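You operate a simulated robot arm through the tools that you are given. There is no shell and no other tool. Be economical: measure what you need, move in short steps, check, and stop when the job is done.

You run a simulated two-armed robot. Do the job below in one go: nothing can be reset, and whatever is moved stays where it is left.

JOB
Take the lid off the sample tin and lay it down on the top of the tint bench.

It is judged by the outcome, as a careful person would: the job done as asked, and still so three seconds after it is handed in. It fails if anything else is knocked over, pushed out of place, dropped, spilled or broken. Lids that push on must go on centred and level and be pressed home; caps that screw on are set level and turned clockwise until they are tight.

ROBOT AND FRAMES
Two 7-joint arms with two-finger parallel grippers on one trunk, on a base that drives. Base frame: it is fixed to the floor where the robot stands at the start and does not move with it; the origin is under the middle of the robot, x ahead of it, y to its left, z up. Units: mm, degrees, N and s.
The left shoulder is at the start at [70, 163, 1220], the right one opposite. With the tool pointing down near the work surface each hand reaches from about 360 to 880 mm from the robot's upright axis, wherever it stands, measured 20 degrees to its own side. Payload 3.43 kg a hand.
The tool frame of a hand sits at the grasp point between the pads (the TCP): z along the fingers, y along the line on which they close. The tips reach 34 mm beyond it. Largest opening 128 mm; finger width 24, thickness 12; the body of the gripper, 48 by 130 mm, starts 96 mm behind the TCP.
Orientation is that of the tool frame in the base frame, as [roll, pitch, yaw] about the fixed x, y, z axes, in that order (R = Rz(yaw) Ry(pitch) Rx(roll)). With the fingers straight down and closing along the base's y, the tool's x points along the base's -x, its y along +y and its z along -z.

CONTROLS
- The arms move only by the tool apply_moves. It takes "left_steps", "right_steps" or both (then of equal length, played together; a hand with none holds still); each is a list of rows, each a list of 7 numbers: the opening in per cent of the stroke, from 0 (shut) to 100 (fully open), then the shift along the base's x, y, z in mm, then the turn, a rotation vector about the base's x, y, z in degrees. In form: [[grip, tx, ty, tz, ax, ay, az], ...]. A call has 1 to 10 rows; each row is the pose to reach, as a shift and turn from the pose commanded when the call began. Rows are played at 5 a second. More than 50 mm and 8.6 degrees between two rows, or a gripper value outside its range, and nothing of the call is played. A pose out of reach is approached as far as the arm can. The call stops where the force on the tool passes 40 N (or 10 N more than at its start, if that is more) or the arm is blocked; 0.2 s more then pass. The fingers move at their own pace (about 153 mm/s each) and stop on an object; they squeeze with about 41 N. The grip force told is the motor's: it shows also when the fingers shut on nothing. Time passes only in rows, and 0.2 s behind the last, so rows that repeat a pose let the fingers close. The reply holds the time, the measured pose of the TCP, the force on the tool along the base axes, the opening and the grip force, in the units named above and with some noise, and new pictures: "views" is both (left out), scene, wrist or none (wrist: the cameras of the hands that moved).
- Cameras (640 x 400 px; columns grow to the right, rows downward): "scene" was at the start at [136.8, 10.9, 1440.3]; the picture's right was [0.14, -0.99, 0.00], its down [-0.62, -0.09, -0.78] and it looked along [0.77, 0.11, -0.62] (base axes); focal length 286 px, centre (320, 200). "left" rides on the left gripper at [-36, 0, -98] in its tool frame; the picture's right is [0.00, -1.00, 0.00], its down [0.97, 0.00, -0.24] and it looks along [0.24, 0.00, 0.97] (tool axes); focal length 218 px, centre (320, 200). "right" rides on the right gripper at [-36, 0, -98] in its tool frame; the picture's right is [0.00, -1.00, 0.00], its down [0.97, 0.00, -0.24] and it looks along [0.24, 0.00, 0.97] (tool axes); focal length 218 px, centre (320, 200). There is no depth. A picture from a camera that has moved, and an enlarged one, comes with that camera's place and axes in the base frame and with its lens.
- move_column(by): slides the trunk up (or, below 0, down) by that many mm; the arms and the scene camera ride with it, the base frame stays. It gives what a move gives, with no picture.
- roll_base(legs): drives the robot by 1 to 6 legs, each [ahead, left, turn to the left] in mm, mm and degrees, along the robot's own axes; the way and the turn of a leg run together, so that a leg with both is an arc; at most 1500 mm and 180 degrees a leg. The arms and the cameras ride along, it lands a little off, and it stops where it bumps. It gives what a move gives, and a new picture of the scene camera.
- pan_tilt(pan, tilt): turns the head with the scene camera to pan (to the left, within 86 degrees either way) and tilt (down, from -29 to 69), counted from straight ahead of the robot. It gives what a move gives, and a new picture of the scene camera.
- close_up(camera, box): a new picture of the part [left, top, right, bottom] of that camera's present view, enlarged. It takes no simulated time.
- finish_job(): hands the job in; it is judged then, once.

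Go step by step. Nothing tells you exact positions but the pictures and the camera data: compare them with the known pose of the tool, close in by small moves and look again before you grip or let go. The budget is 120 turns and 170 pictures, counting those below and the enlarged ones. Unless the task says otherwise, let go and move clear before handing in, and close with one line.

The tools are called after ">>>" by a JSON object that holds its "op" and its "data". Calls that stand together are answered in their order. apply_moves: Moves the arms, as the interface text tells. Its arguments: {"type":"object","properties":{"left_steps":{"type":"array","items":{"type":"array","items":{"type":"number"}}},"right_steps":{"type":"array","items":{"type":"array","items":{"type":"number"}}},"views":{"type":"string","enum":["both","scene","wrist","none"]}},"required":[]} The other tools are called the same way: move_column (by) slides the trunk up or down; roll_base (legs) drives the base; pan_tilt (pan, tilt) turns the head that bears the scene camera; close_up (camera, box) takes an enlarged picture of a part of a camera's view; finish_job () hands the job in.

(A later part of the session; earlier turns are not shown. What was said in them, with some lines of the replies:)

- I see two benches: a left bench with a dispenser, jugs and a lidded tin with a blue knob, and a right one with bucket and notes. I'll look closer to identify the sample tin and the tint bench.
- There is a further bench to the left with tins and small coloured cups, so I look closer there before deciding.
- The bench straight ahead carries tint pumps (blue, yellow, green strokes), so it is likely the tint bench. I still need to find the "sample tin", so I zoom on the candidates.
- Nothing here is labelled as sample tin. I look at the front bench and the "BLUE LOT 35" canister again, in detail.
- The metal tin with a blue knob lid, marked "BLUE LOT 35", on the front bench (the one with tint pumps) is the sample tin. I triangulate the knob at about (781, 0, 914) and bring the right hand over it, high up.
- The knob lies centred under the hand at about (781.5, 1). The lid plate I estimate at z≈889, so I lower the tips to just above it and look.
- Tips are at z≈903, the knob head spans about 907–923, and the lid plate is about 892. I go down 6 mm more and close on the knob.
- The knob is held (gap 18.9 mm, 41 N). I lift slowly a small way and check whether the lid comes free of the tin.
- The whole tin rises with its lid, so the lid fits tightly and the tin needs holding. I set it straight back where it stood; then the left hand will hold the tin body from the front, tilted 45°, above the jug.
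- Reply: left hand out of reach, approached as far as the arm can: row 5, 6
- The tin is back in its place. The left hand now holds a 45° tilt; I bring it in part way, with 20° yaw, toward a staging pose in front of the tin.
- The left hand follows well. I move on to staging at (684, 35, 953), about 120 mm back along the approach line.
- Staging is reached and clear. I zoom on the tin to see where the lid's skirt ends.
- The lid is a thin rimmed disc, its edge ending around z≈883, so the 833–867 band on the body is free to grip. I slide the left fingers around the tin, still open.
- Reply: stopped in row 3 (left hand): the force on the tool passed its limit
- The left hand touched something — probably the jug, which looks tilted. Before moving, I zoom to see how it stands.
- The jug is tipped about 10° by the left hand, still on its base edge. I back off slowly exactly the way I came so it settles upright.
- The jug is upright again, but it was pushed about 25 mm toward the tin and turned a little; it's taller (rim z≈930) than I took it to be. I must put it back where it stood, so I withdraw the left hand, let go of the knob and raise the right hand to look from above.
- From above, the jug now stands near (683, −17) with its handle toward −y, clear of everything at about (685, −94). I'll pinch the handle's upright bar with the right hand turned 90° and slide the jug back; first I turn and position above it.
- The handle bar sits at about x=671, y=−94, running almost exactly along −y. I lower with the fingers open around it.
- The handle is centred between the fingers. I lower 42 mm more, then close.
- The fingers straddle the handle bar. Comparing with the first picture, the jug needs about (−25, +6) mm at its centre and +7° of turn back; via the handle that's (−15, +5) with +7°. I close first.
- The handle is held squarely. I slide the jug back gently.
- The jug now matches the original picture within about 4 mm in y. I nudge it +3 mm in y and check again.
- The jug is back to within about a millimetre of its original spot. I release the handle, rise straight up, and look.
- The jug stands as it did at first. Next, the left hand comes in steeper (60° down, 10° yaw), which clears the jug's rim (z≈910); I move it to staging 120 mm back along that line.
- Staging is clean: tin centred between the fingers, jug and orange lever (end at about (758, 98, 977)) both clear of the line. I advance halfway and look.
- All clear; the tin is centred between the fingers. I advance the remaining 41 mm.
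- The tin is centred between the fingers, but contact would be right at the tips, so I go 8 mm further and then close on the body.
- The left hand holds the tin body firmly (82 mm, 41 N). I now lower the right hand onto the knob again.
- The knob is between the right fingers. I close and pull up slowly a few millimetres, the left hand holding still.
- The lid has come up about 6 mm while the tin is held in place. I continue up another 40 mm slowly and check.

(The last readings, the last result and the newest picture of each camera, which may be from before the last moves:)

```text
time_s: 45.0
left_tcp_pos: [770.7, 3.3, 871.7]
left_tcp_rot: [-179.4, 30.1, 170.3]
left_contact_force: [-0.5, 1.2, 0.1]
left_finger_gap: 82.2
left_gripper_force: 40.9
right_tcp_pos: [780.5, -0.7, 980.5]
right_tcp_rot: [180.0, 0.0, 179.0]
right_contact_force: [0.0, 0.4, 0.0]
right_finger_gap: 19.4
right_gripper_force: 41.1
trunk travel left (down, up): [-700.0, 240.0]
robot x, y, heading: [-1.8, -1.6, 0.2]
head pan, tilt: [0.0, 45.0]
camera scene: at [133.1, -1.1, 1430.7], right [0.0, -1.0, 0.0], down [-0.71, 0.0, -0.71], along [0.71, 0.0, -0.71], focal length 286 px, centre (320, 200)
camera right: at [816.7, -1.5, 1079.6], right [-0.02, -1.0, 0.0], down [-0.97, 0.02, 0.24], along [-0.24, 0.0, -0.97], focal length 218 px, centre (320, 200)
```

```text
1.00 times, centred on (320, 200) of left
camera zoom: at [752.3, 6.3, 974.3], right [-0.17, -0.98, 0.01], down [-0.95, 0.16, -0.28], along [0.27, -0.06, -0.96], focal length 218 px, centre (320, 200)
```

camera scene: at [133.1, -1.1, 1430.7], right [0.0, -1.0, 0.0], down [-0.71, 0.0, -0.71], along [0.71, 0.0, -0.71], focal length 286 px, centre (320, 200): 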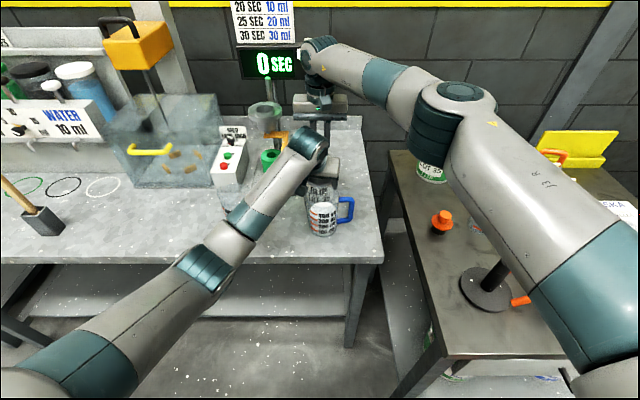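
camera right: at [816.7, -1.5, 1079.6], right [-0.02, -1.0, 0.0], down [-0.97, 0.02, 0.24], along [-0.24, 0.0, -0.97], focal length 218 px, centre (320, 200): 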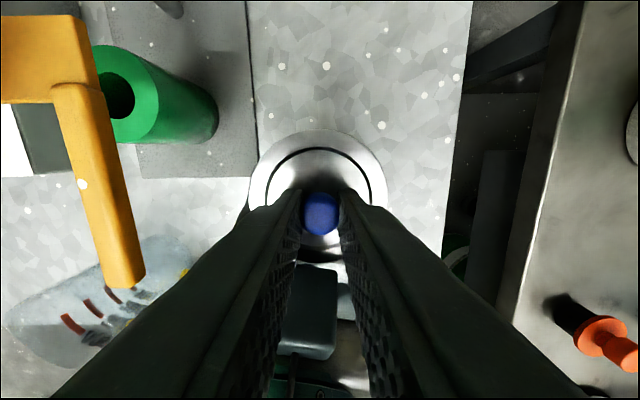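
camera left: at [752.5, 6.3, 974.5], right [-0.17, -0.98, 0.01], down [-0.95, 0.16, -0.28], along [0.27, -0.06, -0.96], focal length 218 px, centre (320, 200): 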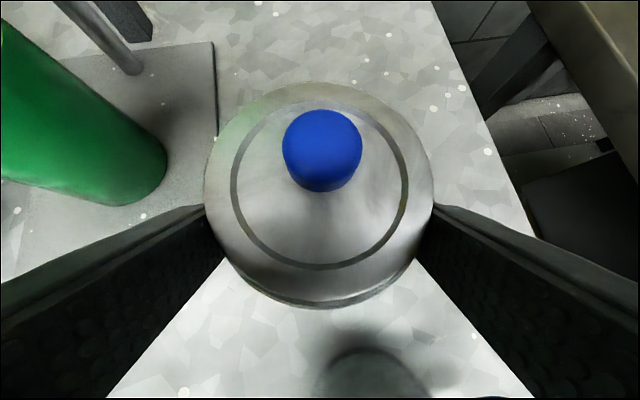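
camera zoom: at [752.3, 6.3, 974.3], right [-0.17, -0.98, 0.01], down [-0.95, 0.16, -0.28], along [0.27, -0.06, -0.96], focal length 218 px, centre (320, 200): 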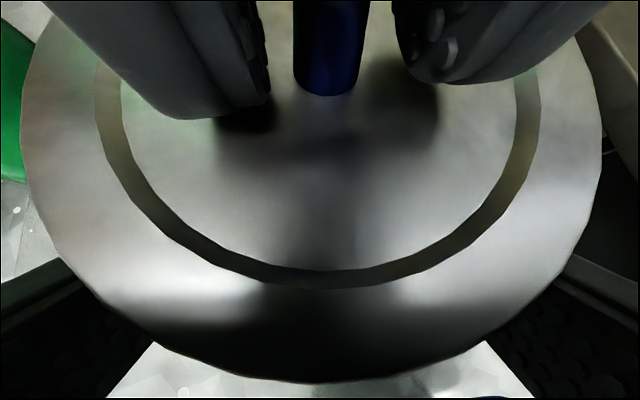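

The lid is free and the tin stayed. I move the lid back (+x) away from the left palm, then sideways toward the clear spot at about (825, −108).

>>> {"op": "apply_moves", "data": {"right_steps": [[0, 10, 0, 0, 0, 0, 0], [0, 25, 0, 0, 0, 0, 0], [0, 40, 0, 3, 0, 0, 0], [0, 45, -20, 10, 0, 0, 0], [0, 45, -50, 15, 0, 0, 0], [0, 45, -80, 15, 0, 0, 0], [0, 45, -108, 15, 0, 0, 0], [0, 45, -108, 15, 0, 0, 0]]}}

>>> {"op": "close_up", "data": {"camera": "left", "box": [100, 0, 540, 400]}}

```text
time_s: 46.8
left_tcp_pos: [769.5, 3.1, 870.5]
left_tcp_rot: [-179.4, 30.0, 170.3]
left_contact_force: [-0.1, -0.3, -0.6]
left_finger_gap: 82.0
left_gripper_force: 41.1
right_tcp_pos: [826.0, -108.4, 998.3]
right_tcp_rot: [-180.0, 0.0, 179.0]
right_contact_force: [0.5, 0.3, 0.7]
right_finger_gap: 19.5
right_gripper_force: 41.1
right hand out of reach, approached as far as the arm can: row 2, 3, 4, 5, 6
trunk travel left (down, up): [-700.0, 240.0]
robot x, y, heading: [-0.4, 2.5, 0.3]
head pan, tilt: [0.0, 45.0]
camera scene: at [133.3, -0.6, 1430.7], right [0.0, -1.0, 0.0], down [-0.71, 0.0, -0.71], along [0.71, 0.0, -0.71], focal length 286 px, centre (320, 200)
camera right: at [861.9, -110.2, 1095.2], right [-0.02, -1.0, 0.0], down [-0.97, 0.02, 0.24], along [-0.24, 0.0, -0.97], focal length 218 px, centre (320, 200)
```

scene: 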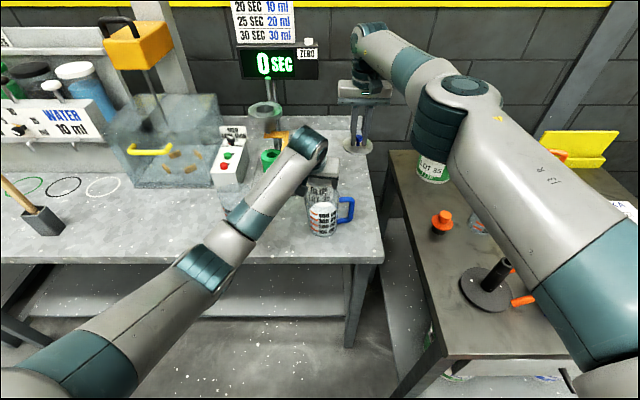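
right: 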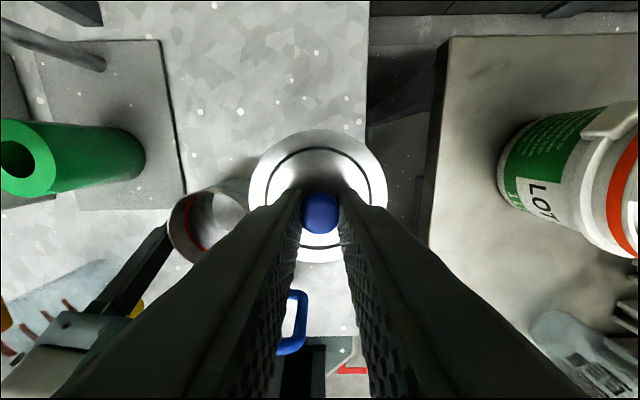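

```text
1.00 times, centred on (320, 200) of left
camera zoom: at [752.6, 6.8, 974.4], right [-0.17, -0.98, 0.01], down [-0.95, 0.16, -0.28], along [0.27, -0.06, -0.96], focal length 218 px, centre (320, 200)
```

zoom: 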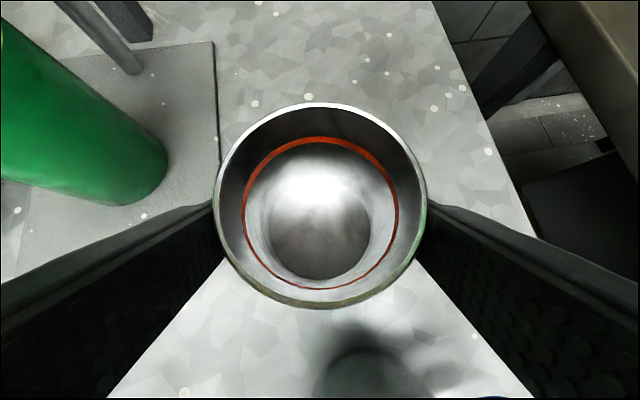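

The lid is off, the tin empty and upright in the left hand. The lid is over clear bench at (826, −108), about 18 mm inside the edge; I lower it.

>>> {"op": "apply_moves", "data": {"right_steps": [[0, 0, 1, -30, 0, 0, 0], [0, 0, 2, -60, 0, 0, 0], [0, 0, 3, -90, 0, 0, 0], [0, 0, 3, -115, 0, 0, 0], [0, 0, 3, -130, 0, 0, 0], [0, 0, 3, -130, 0, 0, 0]]}}

>>> {"op": "close_up", "data": {"camera": "scene", "box": [310, 80, 430, 200]}}

```text
time_s: 48.2
left_tcp_pos: [769.7, 1.4, 871.5]
left_tcp_rot: [-179.4, 30.1, 170.3]
left_contact_force: [0.1, 0.5, -0.6]
left_finger_gap: 82.0
left_gripper_force: 40.9
right_tcp_pos: [817.7, -107.4, 867.1]
right_tcp_rot: [180.0, -0.1, 179.0]
right_contact_force: [-0.1, 0.0, 0.7]
right_finger_gap: 19.4
right_gripper_force: 41.0
right hand out of reach, approached as far as the arm can: row 2, 3, 4, 5, 6
trunk travel left (down, up): [-700.0, 240.0]
robot x, y, heading: [-0.5, -3.1, 0.1]
head pan, tilt: [0.0, 45.0]
camera scene: at [133.4, -1.5, 1430.7], right [0.0, -1.0, 0.0], down [-0.71, 0.0, -0.71], along [0.71, 0.0, -0.71], focal length 286 px, centre (320, 200)
camera right: at [853.2, -108.0, 965.9], right [-0.02, -1.0, 0.0], down [-0.97, 0.02, 0.24], along [-0.24, 0.0, -0.97], focal length 218 px, centre (320, 200)
```

scene: 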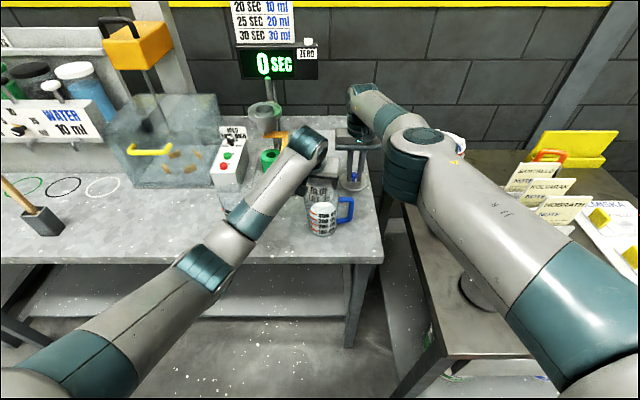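
right: 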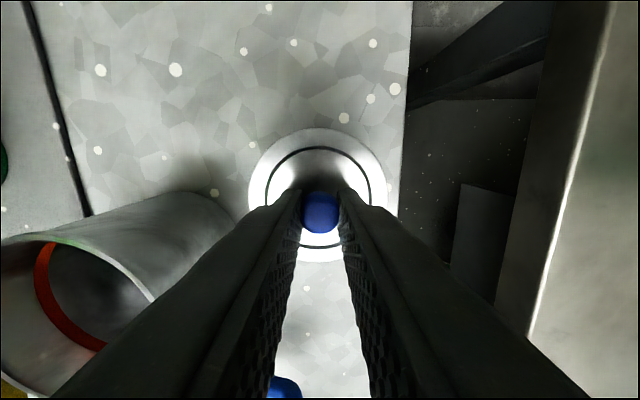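

```text
3.33 times, centred on (370, 140) of scene
camera zoom: at [133.4, -1.5, 1430.7], right [0.0, -1.0, 0.0], down [-0.71, 0.0, -0.71], along [0.71, 0.0, -0.71], focal length 953 px, centre (153, 400)
```

zoom: 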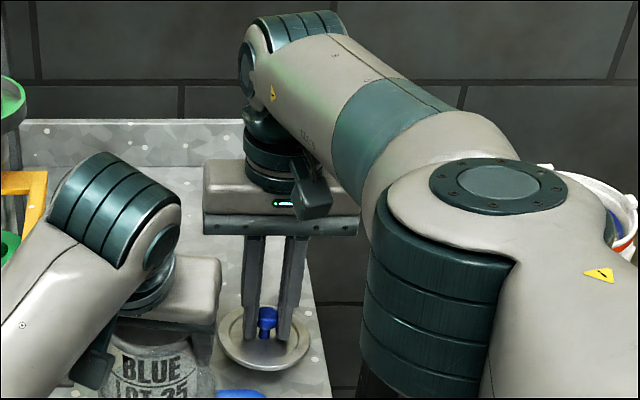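

The lid hovers about 15–20 mm above the bench, level. I lower in small steps, pulling slightly in to stay in reach.

>>> {"op": "apply_moves", "data": {"right_steps": [[0, -2, 0, -3, 0, 0, 0], [0, -4, 0, -6, 0, 0, 0], [0, -4, 0, -8, 0, 0, 0], [0, -4, 0, -10, 0, 0, 0], [0, -4, 0, -10, 0, 0, 0]], "views": "none"}}

>>> {"op": "close_up", "data": {"camera": "scene", "box": [330, 130, 400, 200]}}

```text
time_s: 49.4
left_tcp_pos: [770.1, 3.4, 870.5]
left_tcp_rot: [-179.3, 30.1, 170.2]
left_contact_force: [0.3, 0.5, -0.4]
left_finger_gap: 81.9
left_gripper_force: 41.3
right_tcp_pos: [814.4, -106.2, 856.9]
right_tcp_rot: [-180.0, -0.2, 179.0]
right_contact_force: [0.1, -0.3, -0.6]
right_finger_gap: 19.0
right_gripper_force: 41.3
trunk travel left (down, up): [-700.0, 240.0]
robot x, y, heading: [0.4, -0.1, -0.0]
head pan, tilt: [0.0, 45.0]
```

```text
5.71 times, centred on (365, 165) of scene
camera zoom: at [133.3, -1.2, 1430.7], right [0.0, -1.0, 0.0], down [-0.71, 0.0, -0.71], along [0.71, 0.0, -0.71], focal length 1634 px, centre (63, 400)
```

zoom: 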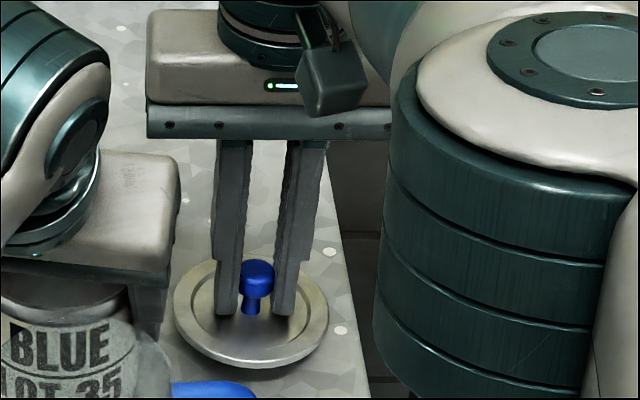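

No contact yet at TCP z 857. I keep lowering in 1.5 mm steps.

>>> {"op": "apply_moves", "data": {"right_steps": [[0, 0, 0, -1.5, 0, 0, 0], [0, 0, 0, -3, 0, 0, 0], [0, 0, 0, -4.5, 0, 0, 0], [0, 0, 0, -6, 0, 0, 0], [0, 0, 0, -6, 0, 0, 0]], "views": "none"}}

>>> {"op": "close_up", "data": {"camera": "scene", "box": [330, 130, 400, 200]}}

```text
time_s: 50.6
left_tcp_pos: [770.1, 2.8, 870.7]
left_tcp_rot: [-179.4, 30.1, 170.3]
left_contact_force: [-0.2, 0.3, 0.8]
left_finger_gap: 82.0
left_gripper_force: 40.9
right_tcp_pos: [813.4, -106.0, 852.4]
right_tcp_rot: [180.0, 0.0, 179.0]
right_contact_force: [0.8, -0.3, -0.5]
right_finger_gap: 19.0
right_gripper_force: 40.9
trunk travel left (down, up): [-700.0, 240.0]
robot x, y, heading: [-0.3, -0.5, 0.4]
head pan, tilt: [0.0, 45.0]
```

```text
5.71 times, centred on (365, 165) of scene
camera zoom: at [133.3, -1.2, 1430.8], right [0.0, -1.0, 0.0], down [-0.71, 0.0, -0.71], along [0.71, 0.0, -0.71], focal length 1634 px, centre (63, 400)
```

zoom: 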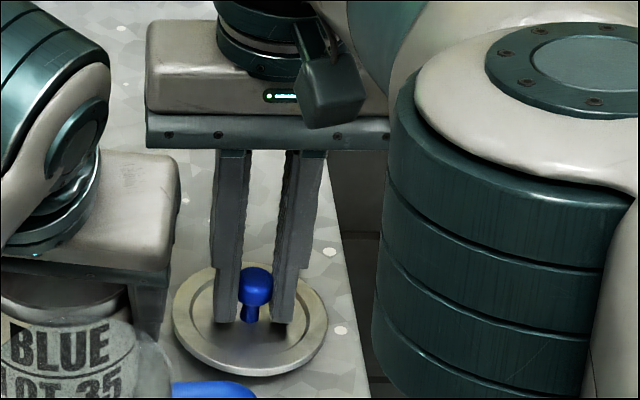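

Still free, with roughly 10 mm to go. I continue down.

>>> {"op": "apply_moves", "data": {"right_steps": [[0, 0, 0, -1.5, 0, 0, 0], [0, 0, 0, -3, 0, 0, 0], [0, 0, 0, -4.5, 0, 0, 0], [0, 0, 0, -6, 0, 0, 0], [0, 0, 0, -6, 0, 0, 0]], "views": "none"}}

>>> {"op": "close_up", "data": {"camera": "scene", "box": [330, 130, 400, 200]}}

```text
time_s: 51.8
left_tcp_pos: [770.3, 2.6, 871.3]
left_tcp_rot: [-179.4, 30.1, 170.4]
left_contact_force: [0.4, -0.1, 0.5]
left_finger_gap: 82.0
left_gripper_force: 40.9
right_tcp_pos: [814.1, -105.1, 846.0]
right_tcp_rot: [180.0, 0.0, 178.9]
right_contact_force: [-0.6, 1.4, 2.8]
right_finger_gap: 19.4
right_gripper_force: 40.6
trunk travel left (down, up): [-700.0, 240.0]
robot x, y, heading: [1.4, -4.3, 0.0]
head pan, tilt: [0.0, 45.0]
```

```text
5.71 times, centred on (365, 165) of scene
camera zoom: at [132.7, -0.8, 1430.9], right [0.0, -1.0, 0.0], down [-0.71, 0.0, -0.71], along [0.71, 0.0, -0.71], focal length 1634 px, centre (63, 400)
```

zoom: 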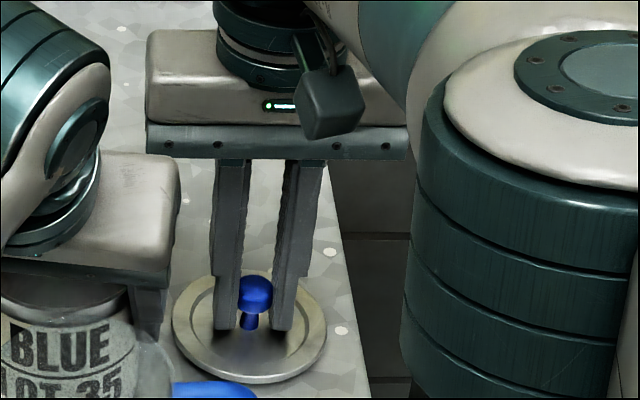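

A light upward force (2.8 N) appears, likely first contact. I go 2 mm more to confirm.

>>> {"op": "apply_moves", "data": {"right_steps": [[0, 0, 0, -0.7, 0, 0, 0], [0, 0, 0, -1.4, 0, 0, 0], [0, 0, 0, -1.4, 0, 0, 0]], "views": "wrist"}}

```text
time_s: 52.6
left_tcp_pos: [769.8, 3.7, 872.3]
left_tcp_rot: [-179.5, 30.0, 170.3]
left_contact_force: [-0.6, 0.7, 0.2]
left_finger_gap: 82.0
left_gripper_force: 41.0
right_tcp_pos: [811.9, -104.6, 846.8]
right_tcp_rot: [-180.0, 0.2, 179.0]
right_contact_force: [2.8, 0.9, 12.4]
right_finger_gap: 19.4
right_gripper_force: 40.9
trunk travel left (down, up): [-700.0, 240.0]
robot x, y, heading: [1.8, -0.4, -0.2]
head pan, tilt: [0.0, 45.0]
camera right: at [848.3, -106.7, 944.6], right [-0.02, -1.0, 0.0], down [-0.97, 0.02, 0.24], along [-0.24, 0.0, -0.97], focal length 218 px, centre (320, 200)
```

right: 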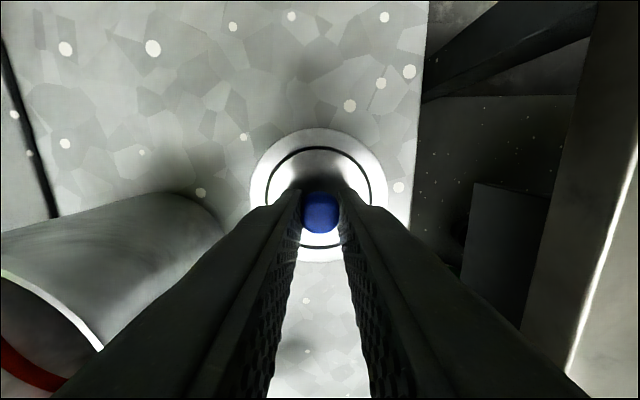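

The lid rests on the bench (12 N upward). I ease the press, open the right fingers, and rise straight up.

>>> {"op": "apply_moves", "data": {"right_steps": [[0, 0, 0, 1.2, 0, 0, 0], [15, 0, 0, 1.2, 0, 0, 0], [30, 0, 0, 1.2, 0, 0, 0], [30, 0, 0, 1.2, 0, 0, 0], [30, 0, 0, 30, 0, 0, 0], [30, 0, 0, 75, 0, 0, 0], [30, 0, 0, 120, 0, 0, 0], [30, 0, -40, 150, 0, 0, 0], [30, 0, -80, 170, 0, 0, 0]]}}

```text
time_s: 54.6
left_tcp_pos: [770.0, 2.5, 870.8]
left_tcp_rot: [-179.4, 30.0, 170.3]
left_contact_force: [0.1, 0.2, -0.6]
left_finger_gap: 81.9
left_gripper_force: 41.4
right_tcp_pos: [831.6, -173.9, 1010.1]
right_tcp_rot: [-179.9, -0.3, 178.7]
right_contact_force: [0.0, -0.2, -0.2]
right_finger_gap: 38.2
right_gripper_force: 0.0
right hand out of reach, approached as far as the arm can: row 5, 6, 7, 8, 9
trunk travel left (down, up): [-700.0, 240.0]
robot x, y, heading: [0.9, -1.0, 0.1]
head pan, tilt: [0.0, 45.0]
camera scene: at [132.9, -2.0, 1430.7], right [0.0, -1.0, 0.0], down [-0.71, 0.0, -0.71], along [0.71, 0.0, -0.71], focal length 286 px, centre (320, 200)
camera right: at [868.2, -175.1, 1109.5], right [-0.02, -1.0, 0.0], down [-0.97, 0.02, 0.24], along [-0.24, 0.0, -0.97], focal length 218 px, centre (320, 200)
```

scene: 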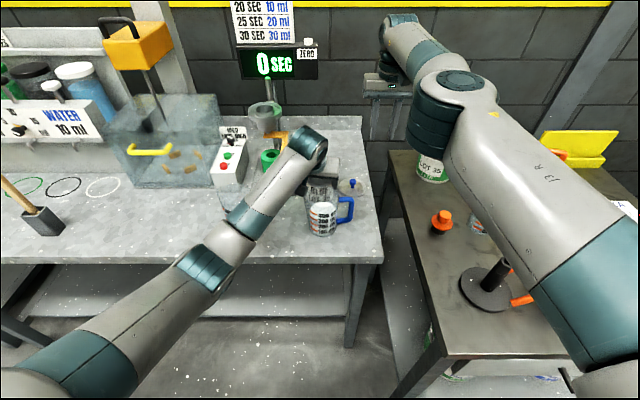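
right: 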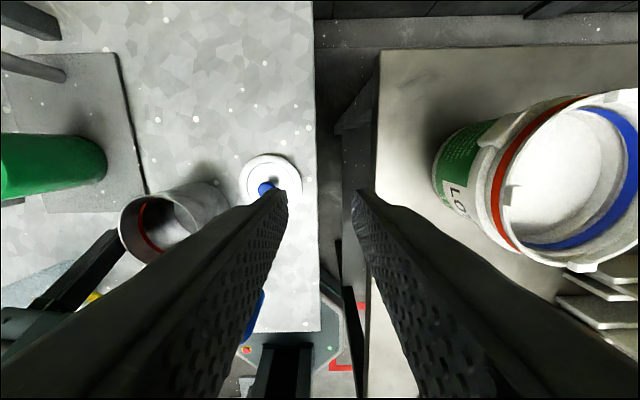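

The lid lies flat on the bench. I open the left hand and withdraw it along its approach line, then out to the left.

>>> {"op": "apply_moves", "data": {"left_steps": [[80, 0, 0, 0, 0, 0, 0], [96, 0, 0, 0, 0, 0, 0], [96, 0, 0, 0, 0, 0, 0], [96, -12, 2, 21, 0, 0, 0], [96, -25, 4.4, 44, 0, 0, 0], [96, -40, 7, 70, 0, 0, 0], [96, -64, 11, 113, 0, 0, 0], [96, -85, 35, 140, 0, 0, 0], [96, -105, 75, 160, 0, 0, 0], [96, -125, 120, 175, 0, 0, 0]]}}

>>> {"op": "close_up", "data": {"camera": "scene", "box": [260, 110, 380, 240]}}

```text
refused: row 10 steps farther than a row can; nothing moved
```

```text
3.08 times, centred on (320, 175) of scene
camera zoom: at [132.9, -2.0, 1430.7], right [0.0, -1.0, 0.0], down [-0.71, 0.0, -0.71], along [0.71, 0.0, -0.71], focal length 880 px, centre (320, 277)
```

zoom: 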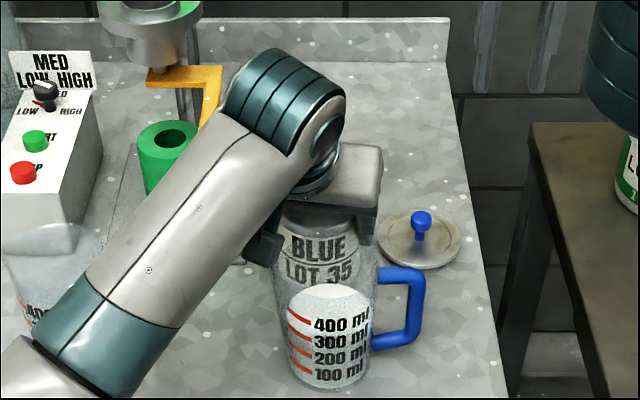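

The call was refused because the last row was too long. I repeat it with a shorter final step.

>>> {"op": "apply_moves", "data": {"left_steps": [[80, 0, 0, 0, 0, 0, 0], [96, 0, 0, 0, 0, 0, 0], [96, 0, 0, 0, 0, 0, 0], [96, -12, 2, 21, 0, 0, 0], [96, -25, 4.4, 44, 0, 0, 0], [96, -40, 7, 70, 0, 0, 0], [96, -60, 10, 105, 0, 0, 0], [96, -80, 30, 135, 0, 0, 0], [96, -98, 65, 155, 0, 0, 0], [96, -112, 105, 165, 0, 0, 0]]}}

>>> {"op": "close_up", "data": {"camera": "scene", "box": [260, 110, 380, 240]}}

```text
time_s: 56.8
left_tcp_pos: [656.4, 109.4, 1037.0]
left_tcp_rot: [-179.4, 30.1, 170.4]
left_contact_force: [-0.2, 0.0, -0.3]
left_finger_gap: 123.0
left_gripper_force: 0.1
right_tcp_pos: [830.8, -172.6, 1012.7]
right_tcp_rot: [-179.8, -0.2, 178.7]
right_contact_force: [0.2, -0.3, 0.0]
right_finger_gap: 38.7
right_gripper_force: 0.0
trunk travel left (down, up): [-700.0, 240.0]
robot x, y, heading: [0.7, 0.5, -0.3]
head pan, tilt: [0.0, 45.0]
camera scene: at [132.1, -0.2, 1430.8], right [0.0, -1.0, 0.0], down [-0.71, 0.0, -0.71], along [0.71, 0.0, -0.71], focal length 286 px, centre (320, 200)
camera left: at [639.1, 112.5, 1141.2], right [-0.17, -0.98, 0.01], down [-0.95, 0.16, -0.28], along [0.27, -0.06, -0.96], focal length 218 px, centre (320, 200)
```

scene: 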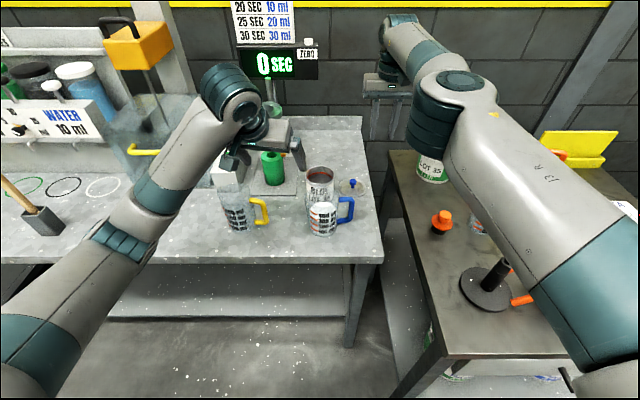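
left: 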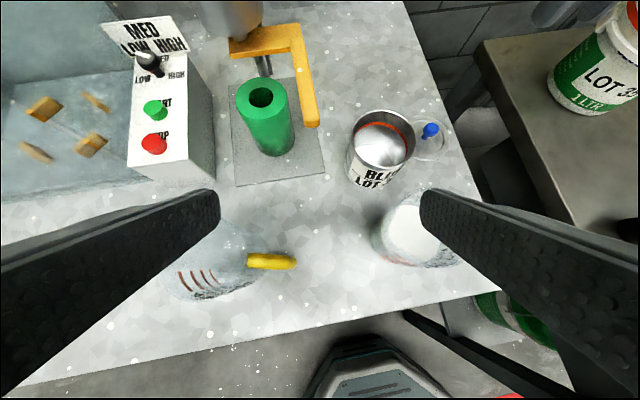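

```text
3.08 times, centred on (320, 175) of scene
camera zoom: at [132.1, -0.2, 1430.8], right [0.0, -1.0, 0.0], down [-0.71, 0.0, -0.71], along [0.71, 0.0, -0.71], focal length 880 px, centre (320, 277)
```

zoom: 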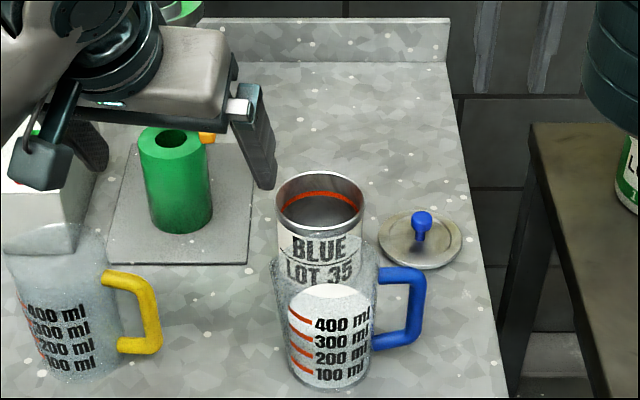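

The tin stands open where it was, the jug is back in its place, the lid lies flat on the bench, and both hands are clear. I hand it in.

>>> {"op": "finish_job", "data": {}}

```text
The job is handed in.
```

The lid is off the sample tin and lying flat on the tint bench. On the way I bumped and tipped the 400 ml jug with the blue handle; it settled upright, and I slid it back to within about a millimetre of where it had stood.
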